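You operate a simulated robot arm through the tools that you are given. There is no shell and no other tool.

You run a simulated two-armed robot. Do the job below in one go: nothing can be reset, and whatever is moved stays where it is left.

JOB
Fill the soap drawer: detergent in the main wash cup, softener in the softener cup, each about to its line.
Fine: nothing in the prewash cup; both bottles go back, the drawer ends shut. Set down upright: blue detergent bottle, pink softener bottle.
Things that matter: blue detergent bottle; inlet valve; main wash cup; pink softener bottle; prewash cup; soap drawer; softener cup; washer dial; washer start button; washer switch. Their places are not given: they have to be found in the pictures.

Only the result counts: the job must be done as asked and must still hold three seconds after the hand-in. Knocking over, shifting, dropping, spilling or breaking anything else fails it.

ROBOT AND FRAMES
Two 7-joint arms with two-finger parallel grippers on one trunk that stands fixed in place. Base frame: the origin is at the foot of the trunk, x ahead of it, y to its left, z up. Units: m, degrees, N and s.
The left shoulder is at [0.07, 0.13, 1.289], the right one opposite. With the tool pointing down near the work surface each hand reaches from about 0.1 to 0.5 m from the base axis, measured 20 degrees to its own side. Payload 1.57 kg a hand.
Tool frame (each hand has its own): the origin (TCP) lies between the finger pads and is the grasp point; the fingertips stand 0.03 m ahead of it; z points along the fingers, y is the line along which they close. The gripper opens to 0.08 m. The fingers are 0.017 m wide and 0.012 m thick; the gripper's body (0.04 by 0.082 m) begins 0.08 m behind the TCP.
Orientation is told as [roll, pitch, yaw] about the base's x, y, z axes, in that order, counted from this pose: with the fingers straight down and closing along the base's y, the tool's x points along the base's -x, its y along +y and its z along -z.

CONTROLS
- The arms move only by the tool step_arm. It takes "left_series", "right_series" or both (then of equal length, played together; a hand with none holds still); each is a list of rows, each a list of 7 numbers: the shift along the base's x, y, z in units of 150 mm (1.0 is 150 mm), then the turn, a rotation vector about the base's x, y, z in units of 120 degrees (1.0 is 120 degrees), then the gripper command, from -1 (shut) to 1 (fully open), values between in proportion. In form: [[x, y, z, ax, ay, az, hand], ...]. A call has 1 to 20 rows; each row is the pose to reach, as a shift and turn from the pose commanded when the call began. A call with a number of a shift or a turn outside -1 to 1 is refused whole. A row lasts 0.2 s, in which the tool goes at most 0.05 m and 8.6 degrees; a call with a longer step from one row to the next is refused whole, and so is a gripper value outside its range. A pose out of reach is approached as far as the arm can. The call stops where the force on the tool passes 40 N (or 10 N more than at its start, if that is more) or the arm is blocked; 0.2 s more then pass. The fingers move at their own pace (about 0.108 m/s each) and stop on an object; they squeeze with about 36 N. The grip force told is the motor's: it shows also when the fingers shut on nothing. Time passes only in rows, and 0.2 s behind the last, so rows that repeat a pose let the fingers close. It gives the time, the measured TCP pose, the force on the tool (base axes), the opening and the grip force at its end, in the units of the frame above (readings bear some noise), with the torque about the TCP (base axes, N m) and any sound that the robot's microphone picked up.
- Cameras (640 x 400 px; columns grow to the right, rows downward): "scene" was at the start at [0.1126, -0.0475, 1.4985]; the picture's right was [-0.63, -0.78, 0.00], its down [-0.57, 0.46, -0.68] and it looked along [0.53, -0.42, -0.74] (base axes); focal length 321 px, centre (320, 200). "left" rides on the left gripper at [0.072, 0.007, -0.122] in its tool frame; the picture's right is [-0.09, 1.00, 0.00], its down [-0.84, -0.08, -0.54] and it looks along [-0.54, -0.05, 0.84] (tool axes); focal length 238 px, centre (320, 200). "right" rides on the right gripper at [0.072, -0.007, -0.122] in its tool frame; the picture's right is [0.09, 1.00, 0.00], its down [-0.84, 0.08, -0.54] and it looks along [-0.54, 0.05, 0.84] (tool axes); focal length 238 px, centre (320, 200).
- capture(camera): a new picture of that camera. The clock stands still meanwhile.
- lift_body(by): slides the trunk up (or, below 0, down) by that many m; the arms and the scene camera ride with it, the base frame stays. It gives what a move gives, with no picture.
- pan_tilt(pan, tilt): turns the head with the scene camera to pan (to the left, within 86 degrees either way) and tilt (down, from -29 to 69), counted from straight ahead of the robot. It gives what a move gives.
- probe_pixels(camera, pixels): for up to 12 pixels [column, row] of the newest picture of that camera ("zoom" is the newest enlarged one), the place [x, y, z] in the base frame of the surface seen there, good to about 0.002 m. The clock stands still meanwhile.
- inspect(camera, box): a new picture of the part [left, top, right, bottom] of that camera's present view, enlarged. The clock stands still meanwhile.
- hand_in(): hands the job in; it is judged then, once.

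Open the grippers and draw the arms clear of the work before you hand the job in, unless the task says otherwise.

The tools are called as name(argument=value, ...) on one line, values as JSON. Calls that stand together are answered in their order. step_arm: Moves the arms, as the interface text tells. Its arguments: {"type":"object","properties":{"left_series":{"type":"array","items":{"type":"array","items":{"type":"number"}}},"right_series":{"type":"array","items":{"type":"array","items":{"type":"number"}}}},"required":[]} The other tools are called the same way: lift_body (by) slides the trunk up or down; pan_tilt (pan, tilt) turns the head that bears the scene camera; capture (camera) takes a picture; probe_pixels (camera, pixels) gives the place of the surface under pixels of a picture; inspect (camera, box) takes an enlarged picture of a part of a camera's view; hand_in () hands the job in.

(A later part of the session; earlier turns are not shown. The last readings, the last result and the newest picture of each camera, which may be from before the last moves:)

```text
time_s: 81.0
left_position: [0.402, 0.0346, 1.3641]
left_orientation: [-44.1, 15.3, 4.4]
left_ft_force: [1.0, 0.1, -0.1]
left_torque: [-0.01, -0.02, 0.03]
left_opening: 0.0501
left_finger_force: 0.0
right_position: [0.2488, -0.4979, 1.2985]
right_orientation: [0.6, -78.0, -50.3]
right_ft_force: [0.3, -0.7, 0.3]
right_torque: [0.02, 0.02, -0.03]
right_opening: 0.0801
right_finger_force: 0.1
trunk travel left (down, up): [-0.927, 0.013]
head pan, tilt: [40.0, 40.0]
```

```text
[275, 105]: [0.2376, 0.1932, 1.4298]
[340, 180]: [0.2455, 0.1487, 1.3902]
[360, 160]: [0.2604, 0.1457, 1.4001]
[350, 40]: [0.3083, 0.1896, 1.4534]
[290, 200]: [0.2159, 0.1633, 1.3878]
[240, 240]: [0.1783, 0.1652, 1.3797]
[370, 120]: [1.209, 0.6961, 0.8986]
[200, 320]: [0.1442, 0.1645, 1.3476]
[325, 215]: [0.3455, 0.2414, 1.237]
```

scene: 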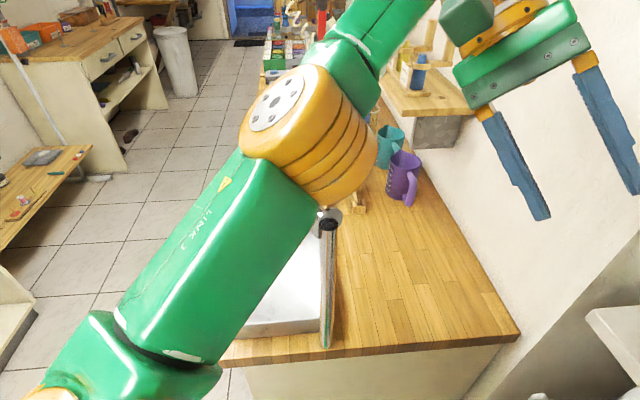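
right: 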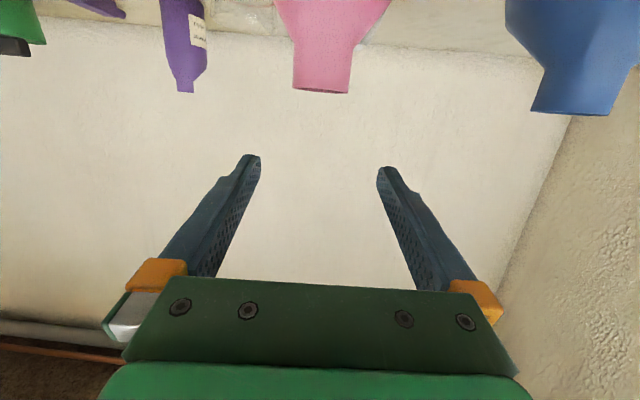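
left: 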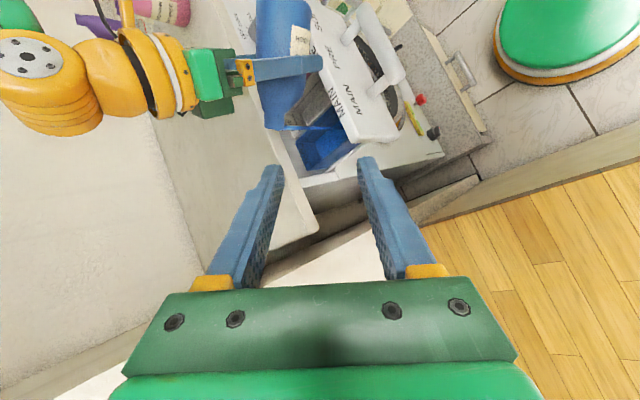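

After raising, the left forearm would clear the tap by over 4 cm for a 12.7 cm trunk drop. I nudge the right hand 3 mm to the refined pink center (0.2485,−0.5015), then lower the trunk 7 cm.

step_arm(right_series=[[0, -0.02, 0, 0, 0, 0, 1], [0, -0.02, 0, 0, 0, 0, 1]])

lift_body(by=-0.07)

capture(camera="right")

capture(camera="scene")

```text
time_s: 81.6
left_position: [0.4025, 0.0355, 1.3636]
left_orientation: [-44.1, 15.3, 4.4]
left_ft_force: [0.9, 0.3, 0.6]
left_torque: [-0.02, -0.02, -0.02]
left_opening: 0.0502
left_finger_force: 0.1
right_position: [0.2495, -0.5016, 1.2965]
right_orientation: [0.7, -77.9, -50.3]
right_ft_force: [0.4, -0.9, -0.3]
right_torque: [0.02, 0.05, -0.01]
right_opening: 0.08
right_finger_force: 0.1
trunk travel left (down, up): [-0.927, 0.013]
head pan, tilt: [40.0, 40.0]
```

```text
time_s: 82.7
left_position: [0.4015, 0.036, 1.2938]
left_orientation: [-44.1, 15.3, 4.4]
left_ft_force: [0.3, -0.7, 0.1]
left_torque: [-0.01, 0.01, -0.02]
left_opening: 0.0498
left_finger_force: 0.0
right_position: [0.249, -0.5008, 1.2282]
right_orientation: [0.6, -77.9, -50.3]
right_ft_force: [-0.7, 0.2, -0.7]
right_torque: [0.03, -0.01, 0.0]
right_opening: 0.08
right_finger_force: 0.0
trunk travel left (down, up): [-0.857, 0.083]
head pan, tilt: [40.0, 40.0]
```

```text
taken
```

right: 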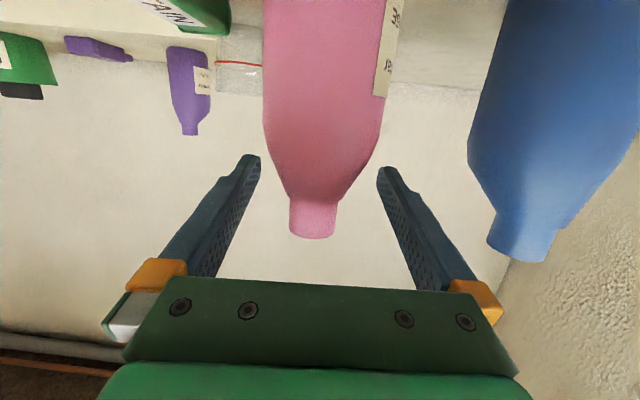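

```text
taken
```

scene: 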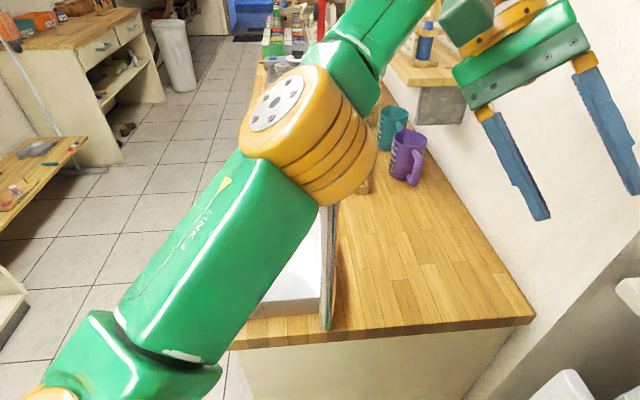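

The pink body is between the fingers with a slight 2–3 mm offset to the right. I nudge for that and lower the trunk the remaining 5.7 cm.

step_arm(right_series=[[-0.01, -0.009, 0, 0, 0, 0, 1], [-0.01, -0.009, 0, 0, 0, 0, 1]])

lift_body(by=-0.057)

capture(camera="right")

probe_pixels(camera="right", pixels=[[320, 200], [280, 180], [360, 180], [325, 130], [280, 130], [370, 130]])

```text
time_s: 83.3
left_position: [0.4016, 0.036, 1.2939]
left_orientation: [-44.1, 15.3, 4.5]
left_ft_force: [0.2, -0.4, 0.0]
left_torque: [-0.02, 0.01, 0.02]
left_opening: 0.0502
left_finger_force: 0.0
right_position: [0.249, -0.5028, 1.2271]
right_orientation: [0.5, -78.0, -50.1]
right_ft_force: [-0.9, 0.1, 0.1]
right_torque: [-0.02, 0.02, 0.01]
right_opening: 0.08
right_finger_force: 0.2
trunk travel left (down, up): [-0.857, 0.083]
head pan, tilt: [40.0, 40.0]
```

```text
time_s: 84.3
left_position: [0.4024, 0.0367, 1.237]
left_orientation: [-44.2, 15.4, 4.4]
left_ft_force: [-0.1, -0.2, 0.1]
left_torque: [0.0, -0.01, 0.01]
left_opening: 0.0501
left_finger_force: 0.2
right_position: [0.2489, -0.5009, 1.1715]
right_orientation: [0.7, -77.9, -50.2]
right_ft_force: [1.5, -0.1, 0.2]
right_torque: [0.02, 0.02, 0.01]
right_opening: 0.0798
right_finger_force: 0.0
trunk travel left (down, up): [-0.8, 0.14]
head pan, tilt: [40.0, 40.0]
```

```text
taken
```

right: 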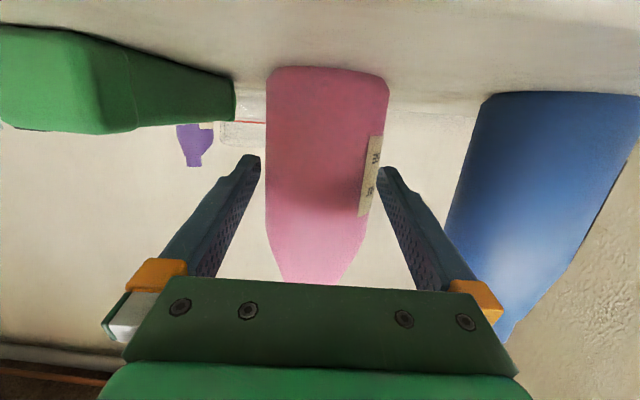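

```text
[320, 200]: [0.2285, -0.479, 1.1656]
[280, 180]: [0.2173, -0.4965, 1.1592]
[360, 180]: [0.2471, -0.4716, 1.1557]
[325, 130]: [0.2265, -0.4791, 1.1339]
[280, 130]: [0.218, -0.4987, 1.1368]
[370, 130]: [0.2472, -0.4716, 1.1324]
```

The fingers straddle the pink body, centered to about 1–2 mm. I close the gripper on it.

step_arm(right_series=[[0, 0, 0, 0, 0, 0, 0.5], [0, 0, 0, 0, 0, 0, 0], [0, 0, 0, 0, 0, 0, -1], [0, 0, 0, 0, 0, 0, -1]])

```text
time_s: 85.3
left_position: [0.4016, 0.0357, 1.2359]
left_orientation: [-44.1, 15.4, 4.4]
left_ft_force: [0.6, -1.2, -0.1]
left_torque: [0.0, -0.04, 0.0]
left_opening: 0.0499
left_finger_force: 0.1
right_position: [0.2491, -0.5026, 1.1715]
right_orientation: [0.6, -77.9, -50.2]
right_ft_force: [-0.7, -0.5, 1.1]
right_torque: [-0.07, 0.1, -0.02]
right_opening: 0.0605
right_finger_force: 35.6
trunk travel left (down, up): [-0.8, 0.14]
head pan, tilt: [40.0, 40.0]
```

Gripped (opening 0.0605). I lift it by raising the trunk back up 12.7 cm.

lift_body(by=0.127)

pan_tilt(pan=-50, tilt=45)

capture(camera="scene")

```text
time_s: 86.8
left_position: [0.404, 0.035, 1.3644]
left_orientation: [-44.0, 15.3, 4.5]
left_ft_force: [0.3, 0.4, 0.5]
left_torque: [0.03, -0.01, -0.04]
left_opening: 0.05
left_finger_force: 0.1
right_position: [0.2488, -0.5026, 1.2977]
right_orientation: [0.6, -77.8, -50.3]
right_ft_force: [0.4, -0.2, -2.1]
right_torque: [0.03, -0.02, 0.02]
right_opening: 0.0605
right_finger_force: 36.0
trunk travel left (down, up): [-0.927, 0.013]
head pan, tilt: [40.0, 40.0]
```

```text
time_s: 88.5
left_position: [0.402, 0.0356, 1.3623]
left_orientation: [-44.2, 15.4, 4.4]
left_ft_force: [0.5, -0.3, 0.1]
left_torque: [0.01, 0.02, -0.03]
left_opening: 0.0501
left_finger_force: 0.1
right_position: [0.2494, -0.502, 1.2974]
right_orientation: [0.7, -77.8, -50.2]
right_ft_force: [-0.3, -0.1, -1.7]
right_torque: [0.0, 0.04, 0.02]
right_opening: 0.0607
right_finger_force: 36.3
trunk travel left (down, up): [-0.927, 0.013]
head pan, tilt: [-50.0, 45.0]
```

```text
taken
```

scene: 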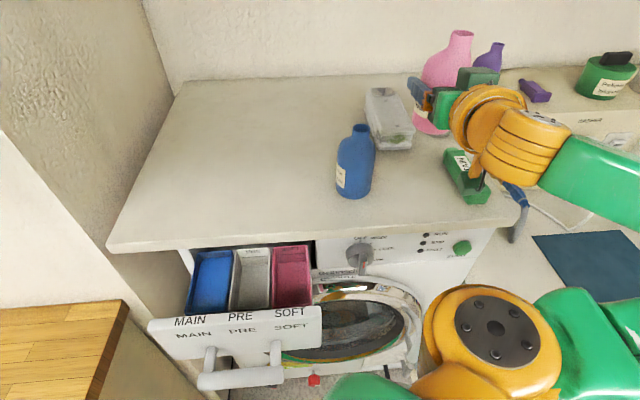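

The pink bottle hangs upright at (440,75), clear of everything. I tilt it forward 45° while rising a little, as I did with the blue one.

step_arm(right_series=[[-0.004, 0.035, 0.05, 0.048, 0.04, 0, -1], [-0.009, 0.07, 0.1, 0.096, 0.08, 0, -1], [-0.013, 0.105, 0.15, 0.144, 0.12, 0, -1], [-0.018, 0.14, 0.2, 0.192, 0.16, 0, -1], [-0.022, 0.175, 0.23, 0.24, 0.2, 0, -1], [-0.027, 0.21, 0.25, 0.288, 0.24, 0, -1], [-0.027, 0.21, 0.25, 0.288, 0.24, 0, -1]])

capture(camera="scene")

```text
time_s: 90.1
left_position: [0.4028, 0.0352, 1.3632]
left_orientation: [-44.1, 15.5, 4.5]
left_ft_force: [0.1, 0.0, -0.5]
left_torque: [0.0, -0.01, 0.01]
left_opening: 0.05
left_finger_force: 0.1
right_position: [0.245, -0.4708, 1.3347]
right_orientation: [0.6, -32.8, -50.0]
right_ft_force: [0.4, 0.4, -1.4]
right_torque: [0.01, -0.03, 0.02]
right_opening: 0.0608
right_finger_force: 36.2
trunk travel left (down, up): [-0.927, 0.013]
head pan, tilt: [-50.0, 45.0]
```

```text
taken
```

scene: 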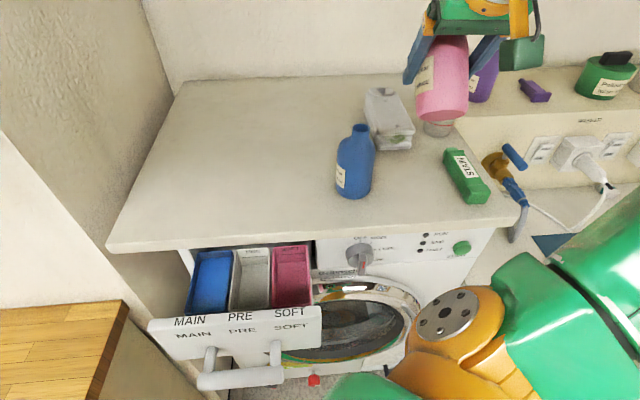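

The tilt went fine. I carry the tilted bottle left while yawing 40°, staying above the blue bottle's height.

step_arm(right_series=[[0.007, 0.147, 0, 0, 0, 0.0667, -1], [0.013, 0.293, 0, 0, 0, 0.1333, -1], [0.02, 0.44, 0, 0, 0, 0.2, -1], [0.027, 0.587, 0, 0, 0, 0.2667, -1], [0.033, 0.733, 0, 0, 0, 0.333, -1], [0.033, 0.733, 0, 0, 0, 0.333, -1]])

capture(camera="scene")

```text
time_s: 91.5
left_position: [0.4032, 0.035, 1.3632]
left_orientation: [-44.1, 15.4, 4.5]
left_ft_force: [0.7, -0.2, 0.2]
left_torque: [0.0, 0.0, 0.01]
left_opening: 0.0501
left_finger_force: 0.0
right_position: [0.2515, -0.3608, 1.3341]
right_orientation: [0.6, -32.9, -10.1]
right_ft_force: [0.1, 0.6, -2.3]
right_torque: [0.02, -0.01, -0.02]
right_opening: 0.0605
right_finger_force: 36.4
trunk travel left (down, up): [-0.927, 0.013]
head pan, tilt: [-50.0, 45.0]
```

```text
taken
```

scene: 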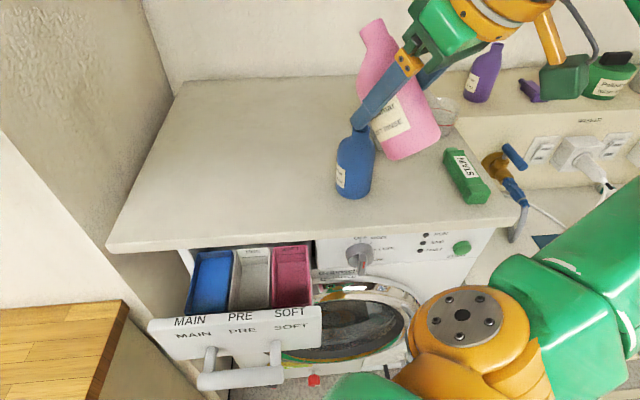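

Still clear of the blue bottle. I continue to the softener side with another 40° of yaw, and bring the left hand down and inward so its camera sees the softener cup.

step_arm(right_series=[[0.03, 0.12, 0, 0, 0, 0.0667, -1], [0.065, 0.26, -0.05, 0, 0, 0.1333, -1], [0.1, 0.4, -0.2, 0, 0, 0.2, -1], [0.14, 0.56, -0.42, 0, 0, 0.2667, -1], [0.184, 0.71, -0.64, 0, 0, 0.333, -1], [0.184, 0.71, -0.667, 0, 0, 0.333, -1]], left_series=[[-0.04, -0.05, -0.1, 0, 0, 0, 0.25], [-0.08, -0.1, -0.22, 0, 0, 0, 0.25], [-0.12, -0.16, -0.34, 0, 0, 0, 0.25], [-0.16, -0.22, -0.46, 0, 0, 0, 0.25], [-0.2, -0.27, -0.58, 0, 0, 0, 0.25], [-0.22, -0.3, -0.69, 0, 0, 0, 0.25]])

capture(camera="left")

capture(camera="scene")

```text
time_s: 92.9
left_position: [0.371, -0.0111, 1.2611]
left_orientation: [-44.1, 15.4, 4.6]
left_ft_force: [-0.5, 0.4, 0.0]
left_torque: [-0.03, 0.0, 0.0]
left_opening: 0.05
left_finger_force: 0.0
right_position: [0.2778, -0.2575, 1.2337]
right_orientation: [0.6, -32.8, 29.8]
right_ft_force: [0.2, -1.1, -1.5]
right_torque: [0.01, 0.01, -0.01]
right_opening: 0.0608
right_finger_force: 36.3
trunk travel left (down, up): [-0.927, 0.013]
head pan, tilt: [-50.0, 45.0]
```

```text
taken
```

left: 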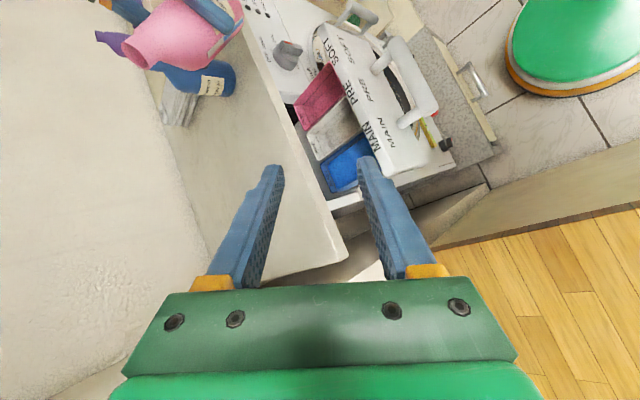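

```text
taken
```

scene: 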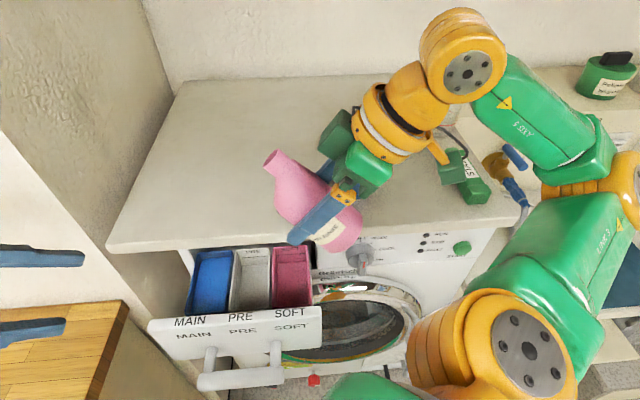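

Both views show the softener cup clearly, with the pink mouth at (130,55) in the left view. I tilt on to about 65° and lower toward the cup.

step_arm(right_series=[[-0.028, -0.01, -0.13, -0.021, 0.036, 0, -1], [-0.057, -0.019, -0.265, -0.042, 0.072, 0, -1], [-0.085, -0.029, -0.4, -0.062, 0.108, 0, -1], [-0.113, -0.038, -0.53, -0.083, 0.144, 0, -1], [-0.113, -0.038, -0.53, -0.083, 0.144, 0, -1]])

capture(camera="left")

capture(camera="scene")

```text
time_s: 94.1
left_position: [0.3715, -0.0103, 1.2607]
left_orientation: [-44.1, 15.4, 4.5]
left_ft_force: [-0.4, -0.3, -1.1]
left_torque: [-0.04, 0.03, -0.01]
left_opening: 0.0501
left_finger_force: 0.0
right_position: [0.2603, -0.2604, 1.1552]
right_orientation: [0.6, -12.8, 29.8]
right_ft_force: [0.3, -0.1, -1.5]
right_torque: [-0.01, 0.0, 0.03]
right_opening: 0.0608
right_finger_force: 36.3
trunk travel left (down, up): [-0.927, 0.013]
head pan, tilt: [-50.0, 45.0]
```

```text
taken
```

left: 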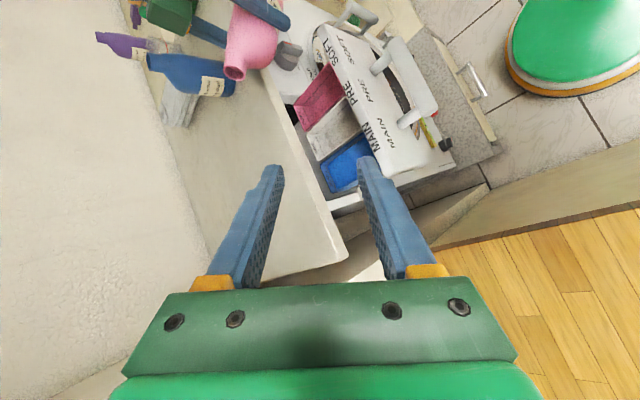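

```text
taken
```

scene: 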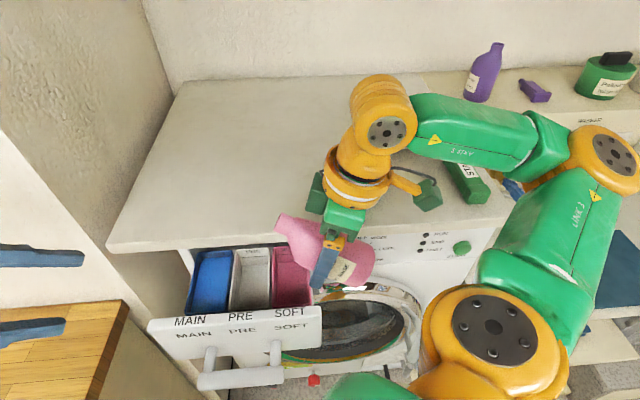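

In reach. I zoom with the left camera on the mouth and softener cup and probe where the mouth is.

inspect(camera="left", box=[200, 0, 400, 200])

probe_pixels(camera="zoom", pixels=[[70, 130], [95, 155], [80, 145], [70, 145], [95, 140], [110, 140], [240, 160], [245, 210], [295, 140], [255, 260], [180, 205], [235, 190]])

```text
2.00 times, centred on (300, 100) of left
```

zoom: 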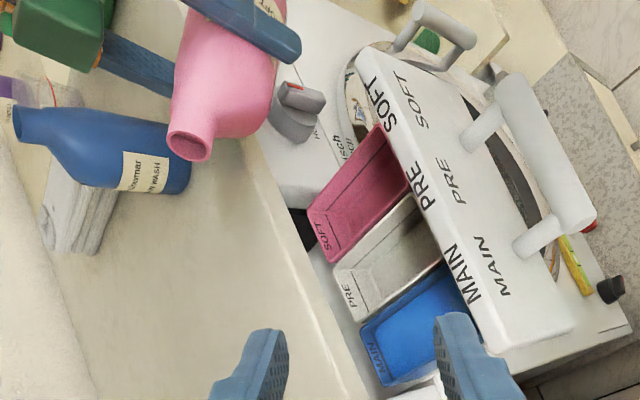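

```text
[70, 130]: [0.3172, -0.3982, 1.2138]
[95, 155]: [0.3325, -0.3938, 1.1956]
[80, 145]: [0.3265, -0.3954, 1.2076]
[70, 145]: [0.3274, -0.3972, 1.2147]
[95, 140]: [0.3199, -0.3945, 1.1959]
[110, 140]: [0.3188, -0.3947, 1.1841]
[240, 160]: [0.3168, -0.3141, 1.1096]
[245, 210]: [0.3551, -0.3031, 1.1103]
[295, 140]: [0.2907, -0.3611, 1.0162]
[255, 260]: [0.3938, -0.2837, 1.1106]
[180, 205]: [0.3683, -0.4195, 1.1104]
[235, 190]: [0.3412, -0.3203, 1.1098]
```

The mouth ring is at about (188,147) in the zoom. I probe its rim and the softener cup edges.

probe_pixels(camera="zoom", pixels=[[170, 137], [190, 158], [209, 152], [190, 133], [312, 215], [330, 258], [380, 130], [355, 240], [345, 215], [370, 180], [385, 165], [320, 240]])

```text
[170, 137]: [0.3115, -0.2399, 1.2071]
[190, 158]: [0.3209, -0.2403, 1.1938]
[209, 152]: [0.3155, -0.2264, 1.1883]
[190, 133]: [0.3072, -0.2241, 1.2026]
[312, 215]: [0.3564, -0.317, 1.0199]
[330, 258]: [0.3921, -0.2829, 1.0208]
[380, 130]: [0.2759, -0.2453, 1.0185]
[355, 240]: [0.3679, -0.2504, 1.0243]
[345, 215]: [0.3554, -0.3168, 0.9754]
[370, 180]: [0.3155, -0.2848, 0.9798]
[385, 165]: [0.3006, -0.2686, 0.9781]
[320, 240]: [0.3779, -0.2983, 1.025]
```

The mouth center is (0.314,−0.233,1.198), over the middle of the softener cup. I tilt to about 75° and lower the TCP to 1.13.

step_arm(right_series=[[-0.014, -0.008, -0.08, -0.021, 0.036, 0, -1], [-0.041, -0.024, -0.167, -0.042, 0.072, 0, -1], [-0.041, -0.024, -0.167, -0.042, 0.072, 0, -1]])

inspect(camera="left", box=[200, 0, 400, 200])

```text
time_s: 94.9
left_position: [0.3695, -0.0106, 1.2613]
left_orientation: [-44.1, 15.5, 4.5]
left_ft_force: [-0.1, 0.4, 0.1]
left_torque: [0.01, -0.04, 0.03]
left_opening: 0.0502
left_finger_force: 0.0
right_position: [0.254, -0.263, 1.1315]
right_orientation: [0.4, -2.9, 29.8]
right_ft_force: [-0.4, 1.0, -1.8]
right_torque: [0.0, 0.0, -0.03]
right_opening: 0.0606
right_finger_force: 35.8
trunk travel left (down, up): [-0.927, 0.013]
head pan, tilt: [-50.0, 45.0]
```

```text
2.00 times, centred on (300, 100) of left
```

zoom: 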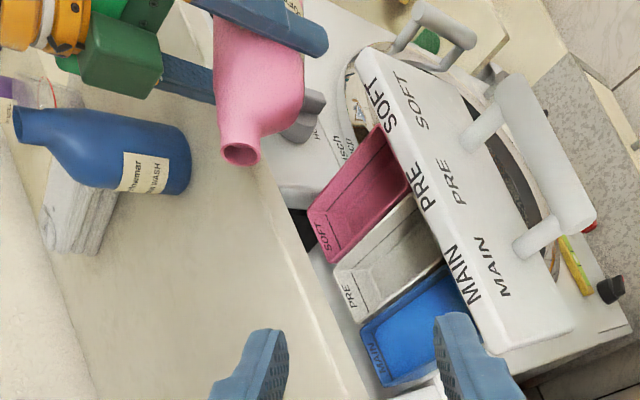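

No flow at 75°. I tilt to about 84° and look again.

step_arm(right_series=[[-0.014, -0.008, 0, -0.019, 0.033, 0, -1], [-0.027, -0.016, 0, -0.037, 0.065, 0, -1]])

inspect(camera="left", box=[200, 0, 400, 200])

```text
time_s: 95.5
left_position: [0.3711, -0.0102, 1.2606]
left_orientation: [-44.2, 15.5, 4.5]
left_ft_force: [0.4, 0.1, -0.1]
left_torque: [0.01, -0.01, 0.05]
left_opening: 0.05
left_finger_force: 0.0
right_position: [0.2512, -0.265, 1.1301]
right_orientation: [0.5, 6.1, 29.9]
right_ft_force: [0.7, 0.2, -1.6]
right_torque: [0.02, -0.01, 0.01]
right_opening: 0.0606
right_finger_force: 36.2
trunk travel left (down, up): [-0.927, 0.013]
head pan, tilt: [-50.0, 45.0]
```

```text
2.00 times, centred on (300, 100) of left
```

zoom: 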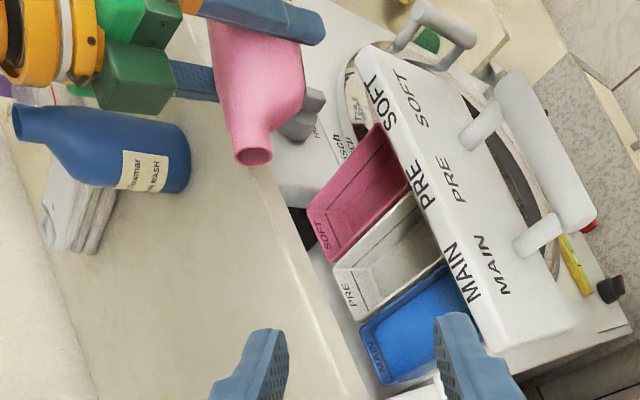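

No stream yet at 84°. I probe the mouth's rim, then tilt to 91°.

probe_pixels(camera="zoom", pixels=[[238, 157], [254, 163], [269, 155], [254, 149]])

step_arm(right_series=[[-0.003, -0.002, 0, -0.015, 0.026, 0, -1], [-0.006, -0.004, 0, -0.03, 0.051, 0, -1]])

inspect(camera="left", box=[200, 0, 400, 200])

```text
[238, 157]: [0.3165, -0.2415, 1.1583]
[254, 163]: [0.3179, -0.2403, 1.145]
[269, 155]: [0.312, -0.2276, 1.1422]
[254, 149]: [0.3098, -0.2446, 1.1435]
```

```text
time_s: 96.1
left_position: [0.3712, -0.0094, 1.2609]
left_orientation: [-44.0, 15.5, 4.5]
left_ft_force: [-0.6, 0.5, 0.9]
left_torque: [-0.01, 0.02, 0.0]
left_opening: 0.05
left_finger_force: 0.3
right_position: [0.2515, -0.267, 1.1296]
right_orientation: [0.2, 13.3, 29.7]
right_ft_force: [0.2, -0.3, -2.2]
right_torque: [-0.02, 0.01, -0.04]
right_opening: 0.0608
right_finger_force: 35.7
trunk travel left (down, up): [-0.927, 0.013]
head pan, tilt: [-50.0, 45.0]
```

```text
2.00 times, centred on (300, 100) of left
```

zoom: 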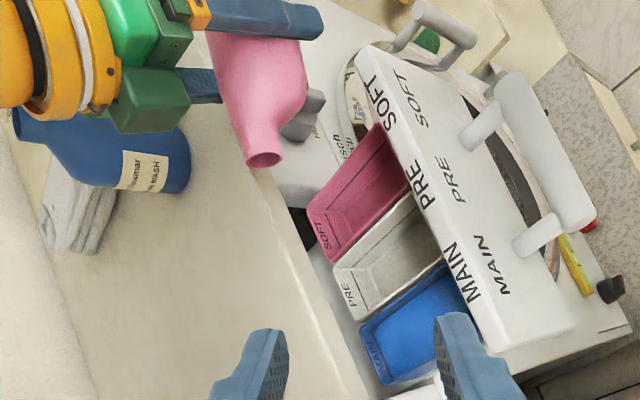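

Still no flow at 91°. The mouth remains over the softener cup at about (0.314,−0.238), so I tilt 5° more.

step_arm(right_series=[[0, 0, 0, -0.011, 0.018, 0, -1], [0, 0, 0, -0.021, 0.036, 0, -1]])

inspect(camera="left", box=[200, 0, 400, 200])

```text
time_s: 96.7
left_position: [0.3711, -0.009, 1.2602]
left_orientation: [-44.0, 15.5, 4.5]
left_ft_force: [-0.3, -1.1, 0.5]
left_torque: [0.04, 0.02, 0.04]
left_opening: 0.0502
left_finger_force: 0.1
right_position: [0.2508, -0.2666, 1.1304]
right_orientation: [0.3, 18.4, 29.8]
right_ft_force: [-0.3, -0.8, -1.9]
right_torque: [0.02, -0.02, 0.03]
right_opening: 0.0605
right_finger_force: 36.0
trunk travel left (down, up): [-0.927, 0.013]
head pan, tilt: [-50.0, 45.0]
```

```text
2.00 times, centred on (300, 100) of left
```

zoom: 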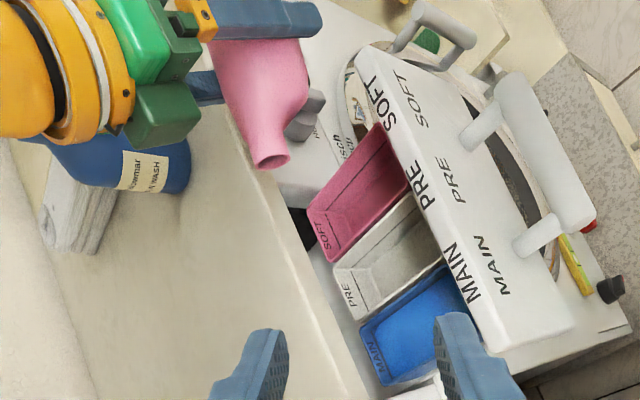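

No flow at 96° yet. I tilt another 4° and watch for a reach warning.

step_arm(right_series=[[0, 0, 0, -0.008, 0.0145, 0, -1], [0, 0, 0, -0.0167, 0.029, 0, -1]])

inspect(camera="left", box=[200, 0, 400, 200])

```text
time_s: 97.3
left_position: [0.3711, -0.0107, 1.2601]
left_orientation: [-44.1, 15.6, 4.5]
left_ft_force: [-0.1, 0.0, -0.6]
left_torque: [-0.01, 0.0, 0.0]
left_opening: 0.0501
left_finger_force: 0.1
right_position: [0.2496, -0.2675, 1.1302]
right_orientation: [0.3, 22.3, 29.9]
right_ft_force: [0.1, 0.0, -1.9]
right_torque: [0.0, -0.01, -0.01]
right_opening: 0.0604
right_finger_force: 35.4
trunk travel left (down, up): [-0.927, 0.013]
head pan, tilt: [-50.0, 45.0]
```

```text
2.00 times, centred on (300, 100) of left
```

zoom: 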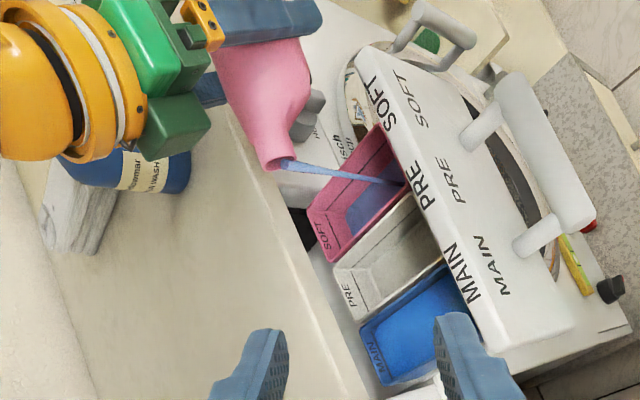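

A pale-blue stream now falls into the softener cup. I probe the stream line and the liquid level.

probe_pixels(camera="zoom", pixels=[[295, 165], [320, 169], [350, 174], [380, 179], [395, 182], [370, 200], [360, 205], [345, 215], [335, 235], [375, 190]])

inspect(camera="left", box=[270, 40, 370, 130])

```text
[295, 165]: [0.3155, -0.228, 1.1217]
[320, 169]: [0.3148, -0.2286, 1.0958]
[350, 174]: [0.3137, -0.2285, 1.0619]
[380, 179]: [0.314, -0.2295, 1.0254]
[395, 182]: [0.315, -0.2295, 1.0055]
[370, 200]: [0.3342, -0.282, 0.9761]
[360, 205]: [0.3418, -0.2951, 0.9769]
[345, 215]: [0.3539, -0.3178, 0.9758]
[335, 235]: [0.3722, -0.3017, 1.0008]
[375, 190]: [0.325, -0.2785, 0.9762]
```

```text
4.44 times, centred on (320, 85) of left
```

zoom: 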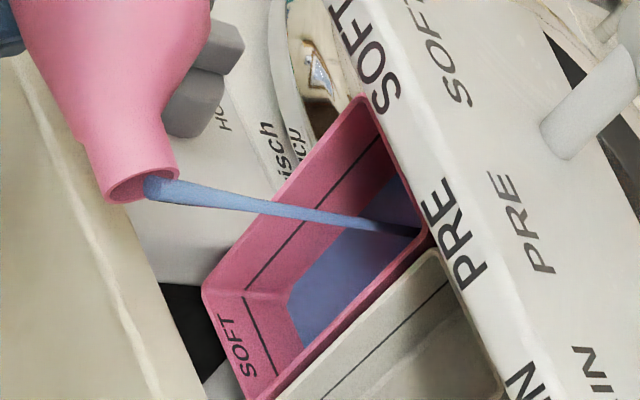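

The stream falls at (0.3145,−0.229), about 2 cm inside the prewash-side wall. I hold one second and measure the rise; the line is at about 1.000.

step_arm(right_series=[[0, 0, 0, 0, 0, 0, -1], [0, 0, 0, 0, 0, 0, -1], [0, 0, 0, 0, 0, 0, -1], [0, 0, 0, 0, 0, 0, -1]])

inspect(camera="left", box=[270, 40, 370, 130])

probe_pixels(camera="zoom", pixels=[[200, 195], [380, 225], [350, 270], [320, 290], [330, 310], [380, 250], [245, 330], [260, 360], [265, 270]])

```text
time_s: 98.3
left_position: [0.3715, -0.0111, 1.2615]
left_orientation: [-44.1, 15.4, 4.5]
left_ft_force: [0.2, -0.2, -0.4]
left_torque: [0.0, -0.03, 0.02]
left_opening: 0.0498
left_finger_force: 0.1
right_position: [0.2497, -0.2666, 1.1292]
right_orientation: [0.3, 22.2, 29.8]
right_ft_force: [-0.8, 0.9, -2.1]
right_torque: [-0.01, 0.0, 0.0]
right_opening: 0.0605
right_finger_force: 36.3
trunk travel left (down, up): [-0.927, 0.013]
head pan, tilt: [-50.0, 45.0]
```

```text
4.44 times, centred on (320, 85) of left
```

zoom: 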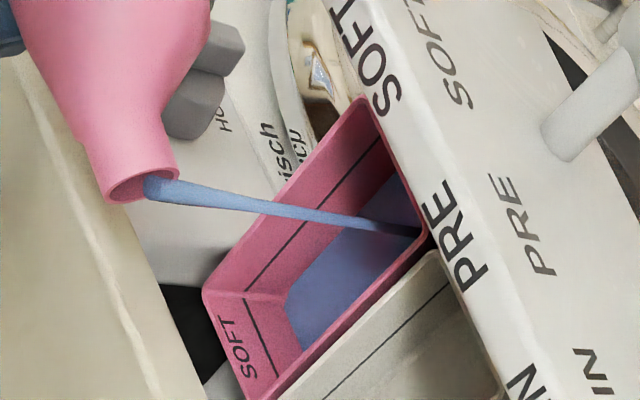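

```text
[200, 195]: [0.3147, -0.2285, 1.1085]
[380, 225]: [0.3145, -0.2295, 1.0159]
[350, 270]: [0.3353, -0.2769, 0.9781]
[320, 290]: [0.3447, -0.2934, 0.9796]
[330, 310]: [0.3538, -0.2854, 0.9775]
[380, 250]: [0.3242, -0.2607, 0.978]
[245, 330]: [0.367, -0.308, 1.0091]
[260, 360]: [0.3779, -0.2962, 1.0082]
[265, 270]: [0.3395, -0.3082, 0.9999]
```

Level 0.978, rising about 2 mm/s. I hold about two seconds more.

step_arm(right_series=[[0, 0, 0, 0, 0, 0, -1], [0, 0, 0, 0, 0, 0, -1], [0, 0, 0, 0, 0, 0, -1], [0, 0, 0, 0, 0, 0, -1], [0, 0, 0, 0, 0, 0, -1], [0, 0, 0, 0, 0, 0, -1], [0, 0, 0, 0, 0, 0, -1], [0, 0, 0, 0, 0, 0, -1], [0, 0, 0, 0, 0, 0, -1], [0, 0, 0, 0, 0, 0, -1]])

inspect(camera="left", box=[270, 40, 370, 130])

probe_pixels(camera="zoom", pixels=[[200, 195], [380, 225], [350, 270], [320, 290], [330, 310], [380, 250], [340, 280]])

```text
time_s: 100.5
left_position: [0.3697, -0.0122, 1.26]
left_orientation: [-44.1, 15.4, 4.5]
left_ft_force: [0.0, -0.2, -0.3]
left_torque: [0.0, -0.03, 0.02]
left_opening: 0.0498
left_finger_force: 0.0
right_position: [0.2497, -0.2664, 1.1302]
right_orientation: [0.3, 22.2, 29.7]
right_ft_force: [-0.7, -0.6, -2.1]
right_torque: [-0.03, -0.03, 0.0]
right_opening: 0.0606
right_finger_force: 36.4
trunk travel left (down, up): [-0.927, 0.013]
head pan, tilt: [-50.0, 45.0]
```

```text
4.44 times, centred on (320, 85) of left
```

zoom: 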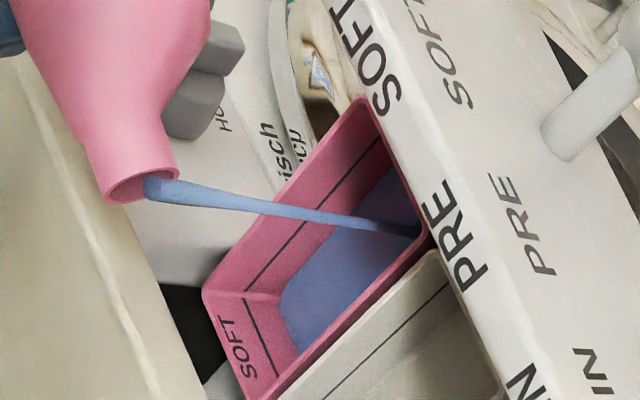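

```text
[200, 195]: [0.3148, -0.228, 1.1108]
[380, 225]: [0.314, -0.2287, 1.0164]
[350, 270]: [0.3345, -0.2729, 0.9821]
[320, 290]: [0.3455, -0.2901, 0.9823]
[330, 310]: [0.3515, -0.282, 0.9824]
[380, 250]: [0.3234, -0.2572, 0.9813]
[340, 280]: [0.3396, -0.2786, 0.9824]
```

Level 0.982, steady at 1.9 mm/s with the stream unchanged. I hold four more seconds.

step_arm(right_series=[[0, 0, 0, 0, 0, 0, -1], [0, 0, 0, 0, 0, 0, -1], [0, 0, 0, 0, 0, 0, -1], [0, 0, 0, 0, 0, 0, -1], [0, 0, 0, 0, 0, 0, -1], [0, 0, 0, 0, 0, 0, -1], [0, 0, 0, 0, 0, 0, -1], [0, 0, 0, 0, 0, 0, -1], [0, 0, 0, 0, 0, 0, -1], [0, 0, 0, 0, 0, 0, -1], [0, 0, 0, 0, 0, 0, -1], [0, 0, 0, 0, 0, 0, -1], [0, 0, 0, 0, 0, 0, -1], [0, 0, 0, 0, 0, 0, -1], [0, 0, 0, 0, 0, 0, -1], [0, 0, 0, 0, 0, 0, -1], [0, 0, 0, 0, 0, 0, -1], [0, 0, 0, 0, 0, 0, -1], [0, 0, 0, 0, 0, 0, -1]])

inspect(camera="left", box=[270, 40, 370, 130])

probe_pixels(camera="zoom", pixels=[[200, 195], [380, 225], [350, 270], [320, 290], [330, 310], [380, 250], [340, 280]])

```text
time_s: 104.5
left_position: [0.3705, -0.0097, 1.2597]
left_orientation: [-44.1, 15.3, 4.5]
left_ft_force: [0.4, 0.0, -0.6]
left_torque: [0.03, 0.0, 0.03]
left_opening: 0.0499
left_finger_force: 0.0
right_position: [0.2495, -0.267, 1.1297]
right_orientation: [0.3, 22.2, 29.8]
right_ft_force: [-0.1, -0.3, -2.2]
right_torque: [0.03, 0.01, -0.02]
right_opening: 0.0605
right_finger_force: 36.1
trunk travel left (down, up): [-0.927, 0.013]
head pan, tilt: [-50.0, 45.0]
```

```text
4.44 times, centred on (320, 85) of left
```

zoom: 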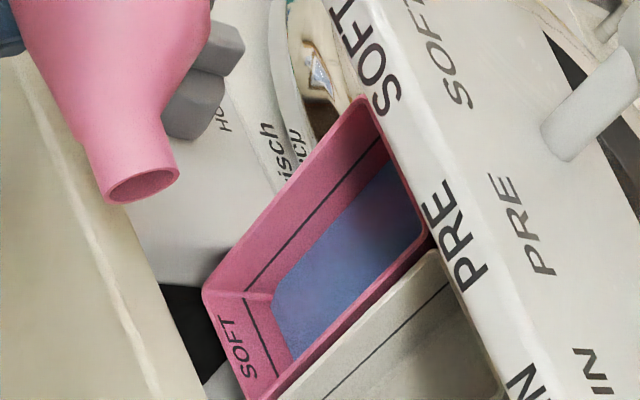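

```text
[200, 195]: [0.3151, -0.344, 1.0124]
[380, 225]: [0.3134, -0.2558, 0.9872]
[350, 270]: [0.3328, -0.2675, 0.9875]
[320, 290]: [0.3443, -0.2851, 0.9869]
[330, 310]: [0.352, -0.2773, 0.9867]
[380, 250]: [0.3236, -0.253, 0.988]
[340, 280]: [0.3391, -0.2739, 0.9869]
```

The flow has stopped at this tilt with the level at 0.987, about half the depth to the line. I tilt 4° more, watching for a reach warning.

step_arm(right_series=[[0.001, 0, 0, -0.008, 0.0145, 0, -1], [0.002, 0.001, 0, -0.0167, 0.029, 0, -1]])

inspect(camera="left", box=[270, 40, 370, 130])

```text
time_s: 105.1
left_position: [0.3713, -0.0099, 1.2612]
left_orientation: [-44.1, 15.5, 4.5]
left_ft_force: [0.1, 0.1, -0.2]
left_torque: [0.01, 0.0, 0.0]
left_opening: 0.0497
left_finger_force: 0.0
right_position: [0.2501, -0.2657, 1.13]
right_orientation: [0.2, 26.2, 29.8]
right_ft_force: [-1.0, -0.1, -1.9]
right_torque: [0.01, -0.01, -0.01]
right_opening: 0.0605
right_finger_force: 36.4
trunk travel left (down, up): [-0.927, 0.013]
head pan, tilt: [-50.0, 45.0]
```

```text
4.44 times, centred on (320, 85) of left
```

zoom: 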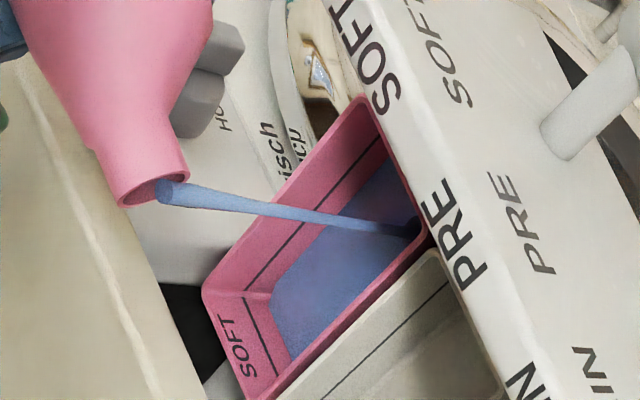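

Flow resumed with no reach warning. I hold about two seconds and check the level.

step_arm(right_series=[[0, 0, 0, 0, 0, 0, -1], [0, 0, 0, 0, 0, 0, -1], [0, 0, 0, 0, 0, 0, -1], [0, 0, 0, 0, 0, 0, -1], [0, 0, 0, 0, 0, 0, -1], [0, 0, 0, 0, 0, 0, -1], [0, 0, 0, 0, 0, 0, -1], [0, 0, 0, 0, 0, 0, -1], [0, 0, 0, 0, 0, 0, -1]])

inspect(camera="left", box=[270, 40, 370, 130])

probe_pixels(camera="zoom", pixels=[[210, 195], [380, 225], [350, 270], [320, 290], [330, 310], [380, 250], [340, 280]])

```text
time_s: 107.1
left_position: [0.3707, -0.0096, 1.2619]
left_orientation: [-44.1, 15.3, 4.5]
left_ft_force: [0.5, -0.3, 0.0]
left_torque: [-0.01, -0.01, 0.01]
left_opening: 0.05
left_finger_force: 0.2
right_position: [0.2502, -0.2666, 1.1306]
right_orientation: [0.2, 26.2, 29.8]
right_ft_force: [0.1, -0.2, -1.8]
right_torque: [-0.02, -0.02, -0.01]
right_opening: 0.0605
right_finger_force: 35.6
trunk travel left (down, up): [-0.927, 0.013]
head pan, tilt: [-50.0, 45.0]
```

```text
4.44 times, centred on (320, 85) of left
```

zoom: 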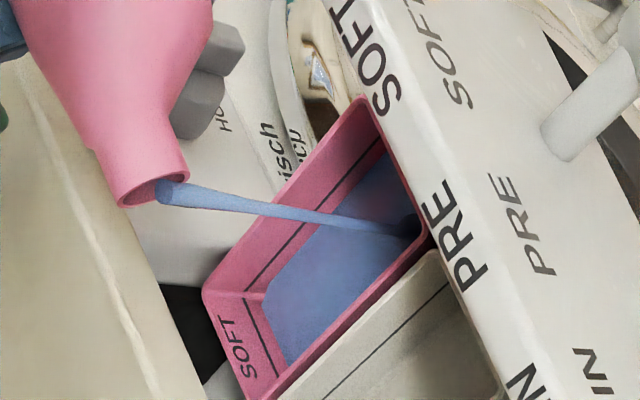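

```text
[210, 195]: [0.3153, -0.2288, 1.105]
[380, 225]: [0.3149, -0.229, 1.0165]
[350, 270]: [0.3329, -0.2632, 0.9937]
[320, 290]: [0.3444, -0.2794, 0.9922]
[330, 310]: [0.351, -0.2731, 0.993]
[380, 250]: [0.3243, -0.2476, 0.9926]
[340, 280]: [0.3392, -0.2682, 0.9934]
```

Level 0.993, rising about 2.3 mm/s; the line is at about 1.000. I hold 1.6 s more and check.

step_arm(right_series=[[0, 0, 0, 0, 0, 0, -1], [0, 0, 0, 0, 0, 0, -1], [0, 0, 0, 0, 0, 0, -1], [0, 0, 0, 0, 0, 0, -1], [0, 0, 0, 0, 0, 0, -1], [0, 0, 0, 0, 0, 0, -1], [0, 0, 0, 0, 0, 0, -1]])

inspect(camera="left", box=[270, 40, 370, 130])

probe_pixels(camera="zoom", pixels=[[210, 195], [380, 225], [350, 270], [320, 290], [330, 310], [380, 250], [340, 280], [262, 335], [300, 240]])

```text
time_s: 108.7
left_position: [0.3708, -0.0093, 1.261]
left_orientation: [-44.1, 15.4, 4.5]
left_ft_force: [-0.3, -0.4, 0.5]
left_torque: [0.03, 0.02, -0.03]
left_opening: 0.0505
left_finger_force: 0.0
right_position: [0.25, -0.2656, 1.13]
right_orientation: [0.3, 26.2, 29.8]
right_ft_force: [-0.3, 0.6, -1.1]
right_torque: [-0.01, 0.01, -0.02]
right_opening: 0.0607
right_finger_force: 35.7
trunk travel left (down, up): [-0.927, 0.013]
head pan, tilt: [-50.0, 45.0]
```

```text
4.44 times, centred on (320, 85) of left
```

zoom: 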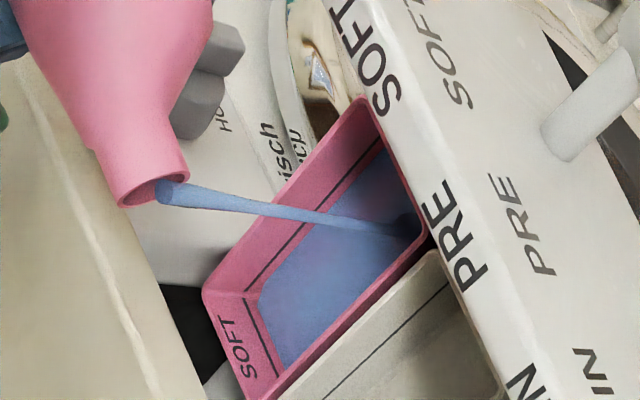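

```text
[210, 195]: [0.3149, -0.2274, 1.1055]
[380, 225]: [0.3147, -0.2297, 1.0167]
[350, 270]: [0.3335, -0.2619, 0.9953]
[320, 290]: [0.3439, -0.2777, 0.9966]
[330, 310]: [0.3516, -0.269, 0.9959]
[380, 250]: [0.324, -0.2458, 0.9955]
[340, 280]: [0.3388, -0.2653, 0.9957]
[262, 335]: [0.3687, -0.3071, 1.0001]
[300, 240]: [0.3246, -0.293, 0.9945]
```

Level 0.9957 against a line of about 1.000, rising about 1.8 mm/s. I hold nine rows more and then tilt back 28° in the same call.

step_arm(right_series=[[0, 0, 0, 0, 0, 0, -1], [0, 0, 0, 0, 0, 0, -1], [0, 0, 0, 0, 0, 0, -1], [0, 0, 0, 0, 0, 0, -1], [0, 0, 0, 0, 0, 0, -1], [0, 0, 0, 0, 0, 0, -1], [0, 0, 0, 0, 0, 0, -1], [0, 0, 0, 0, 0, 0, -1], [0, 0, 0, 0, 0, 0, -1], [0, 0, 0, 0.029, -0.051, 0, -1], [0, 0, 0.01, 0.058, -0.101, 0, -1], [0.01, 0.005, 0.03, 0.088, -0.152, 0, -1], [0.02, 0.012, 0.05, 0.117, -0.202, 0, -1]])

inspect(camera="left", box=[270, 40, 370, 130])

probe_pixels(camera="zoom", pixels=[[380, 225], [350, 270], [320, 290], [330, 310], [380, 250], [340, 280], [300, 320], [262, 335], [265, 345], [420, 320], [380, 360]])

```text
time_s: 111.5
left_position: [0.368, -0.0104, 1.2616]
left_orientation: [-44.1, 15.3, 4.5]
left_ft_force: [0.1, -0.7, -0.1]
left_torque: [-0.01, 0.0, 0.02]
left_opening: 0.0498
left_finger_force: 0.1
right_position: [0.2518, -0.2641, 1.1382]
right_orientation: [0.4, -1.9, 29.8]
right_ft_force: [-1.2, 0.0, -3.0]
right_torque: [0.03, -0.02, 0.01]
right_opening: 0.0603
right_finger_force: 36.3
trunk travel left (down, up): [-0.927, 0.013]
head pan, tilt: [-50.0, 45.0]
```

```text
4.44 times, centred on (320, 85) of left
```

zoom: 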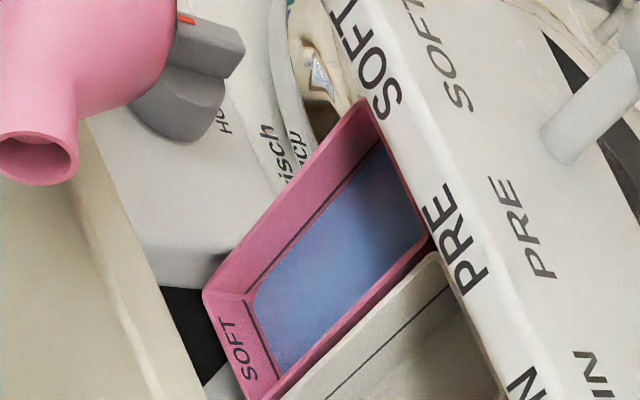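

```text
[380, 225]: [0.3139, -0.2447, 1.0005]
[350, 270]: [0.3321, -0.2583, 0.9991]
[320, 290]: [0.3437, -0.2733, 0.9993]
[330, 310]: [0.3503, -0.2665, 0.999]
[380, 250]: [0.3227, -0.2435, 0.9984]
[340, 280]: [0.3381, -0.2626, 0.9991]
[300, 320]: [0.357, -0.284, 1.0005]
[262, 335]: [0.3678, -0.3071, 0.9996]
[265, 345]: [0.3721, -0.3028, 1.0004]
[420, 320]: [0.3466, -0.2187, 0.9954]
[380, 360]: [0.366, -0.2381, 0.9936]
```

The softener is at its line (≈0.9995 vs 1.000) and the prewash cup stays empty. I retrace with the pink bottle: first un-tilt to 45° while rising.

step_arm(right_series=[[0.035, 0.009, 0.127, 0.026, -0.045, 0, -1], [0.069, 0.018, 0.255, 0.052, -0.089, 0, -1], [0.104, 0.026, 0.382, 0.077, -0.134, 0, -1], [0.138, 0.035, 0.51, 0.103, -0.178, 0, -1], [0.173, 0.044, 0.637, 0.129, -0.223, 0, -1], [0.173, 0.044, 0.637, 0.129, -0.223, 0, -1]])

step_arm(right_series=[[-0.03, -0.08, 0.17, 0, 0, -0.05, -1], [-0.06, -0.18, 0.34, 0, 0, -0.1, -1], [-0.09, -0.3, 0.5, 0, 0, -0.16, -1], [-0.12, -0.43, 0.6, 0, 0, -0.22, -1], [-0.15, -0.57, 0.66, 0, 0, -0.28, -1], [-0.184, -0.71, 0.67, 0, 0, -0.333, -1], [-0.184, -0.71, 0.67, 0, 0, -0.333, -1]], left_series=[[0.03, 0.04, 0.12, 0, 0, 0, 0.25], [0.06, 0.09, 0.24, 0, 0, 0, 0.25], [0.1, 0.14, 0.36, 0, 0, 0, 0.25], [0.14, 0.2, 0.48, 0, 0, 0, 0.25], [0.18, 0.25, 0.58, 0, 0, 0, 0.25], [0.22, 0.3, 0.69, 0, 0, 0, 0.25], [0.22, 0.3, 0.69, 0, 0, 0, 0.25]])

capture(camera="scene")

```text
time_s: 112.9
left_position: [0.3706, -0.0102, 1.2611]
left_orientation: [-44.1, 15.4, 4.5]
left_ft_force: [-0.4, -0.6, -0.6]
left_torque: [0.01, 0.01, 0.02]
left_opening: 0.0498
left_finger_force: 0.1
right_position: [0.2789, -0.2567, 1.2323]
right_orientation: [0.6, -32.8, 29.7]
right_ft_force: [0.2, 0.3, -1.8]
right_torque: [-0.02, 0.02, 0.0]
right_opening: 0.0604
right_finger_force: 36.0
trunk travel left (down, up): [-0.927, 0.013]
head pan, tilt: [-50.0, 45.0]
```

```text
time_s: 114.5
left_position: [0.4027, 0.0341, 1.364]
left_orientation: [-44.1, 15.3, 4.5]
left_ft_force: [0.8, -0.5, -0.6]
left_torque: [-0.02, -0.02, 0.0]
left_opening: 0.0501
left_finger_force: 0.2
right_position: [0.2493, -0.3671, 1.3325]
right_orientation: [0.7, -32.8, -10.3]
right_ft_force: [-0.5, 0.3, -1.6]
right_torque: [-0.02, 0.0, 0.0]
right_opening: 0.0605
right_finger_force: 36.1
right hand out of reach, approached as far as the arm can: row 3
trunk travel left (down, up): [-0.927, 0.013]
head pan, tilt: [-50.0, 45.0]
```

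```text
taken
```

scene: 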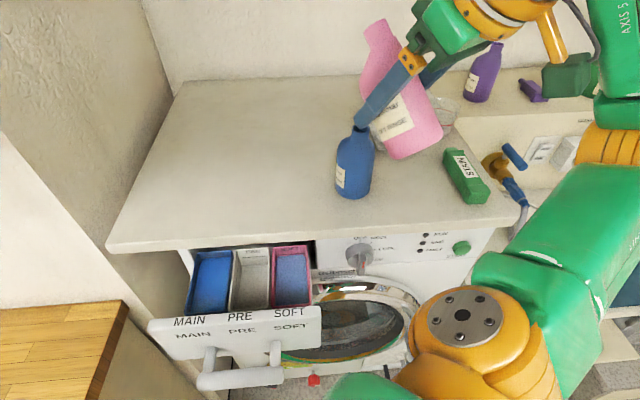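

Both cups show filled and the blue bottle stands untouched. I continue to (0.245,−0.474,1.334) with yaw −50°.

step_arm(right_series=[[-0.006, -0.142, 0, 0, 0, -0.0667, -1], [-0.011, -0.285, 0, 0, 0, -0.1333, -1], [-0.017, -0.427, 0, 0, 0, -0.2, -1], [-0.022, -0.57, 0, 0, 0, -0.2667, -1], [-0.028, -0.712, 0, 0, 0, -0.333, -1], [-0.028, -0.712, 0, 0, 0, -0.333, -1]])

capture(camera="scene")

```text
time_s: 115.9
left_position: [0.4024, 0.0353, 1.363]
left_orientation: [-44.2, 15.3, 4.6]
left_ft_force: [-0.4, 0.2, 0.4]
left_torque: [0.02, 0.0, 0.03]
left_opening: 0.0499
left_finger_force: 0.1
right_position: [0.2449, -0.472, 1.3348]
right_orientation: [0.5, -32.8, -50.3]
right_ft_force: [0.7, -0.2, -2.6]
right_torque: [-0.02, -0.03, 0.0]
right_opening: 0.0604
right_finger_force: 36.1
trunk travel left (down, up): [-0.927, 0.013]
head pan, tilt: [-50.0, 45.0]
```

```text
taken
```

scene: 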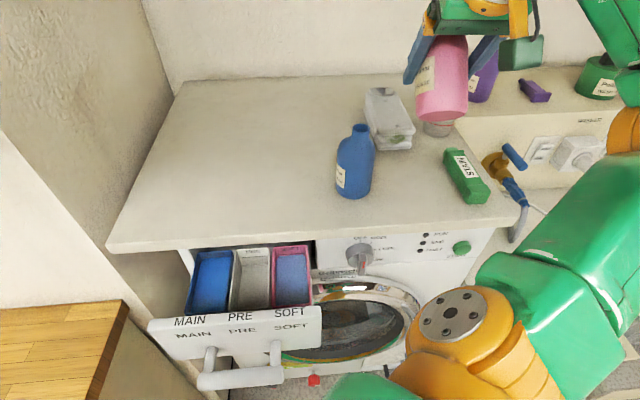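

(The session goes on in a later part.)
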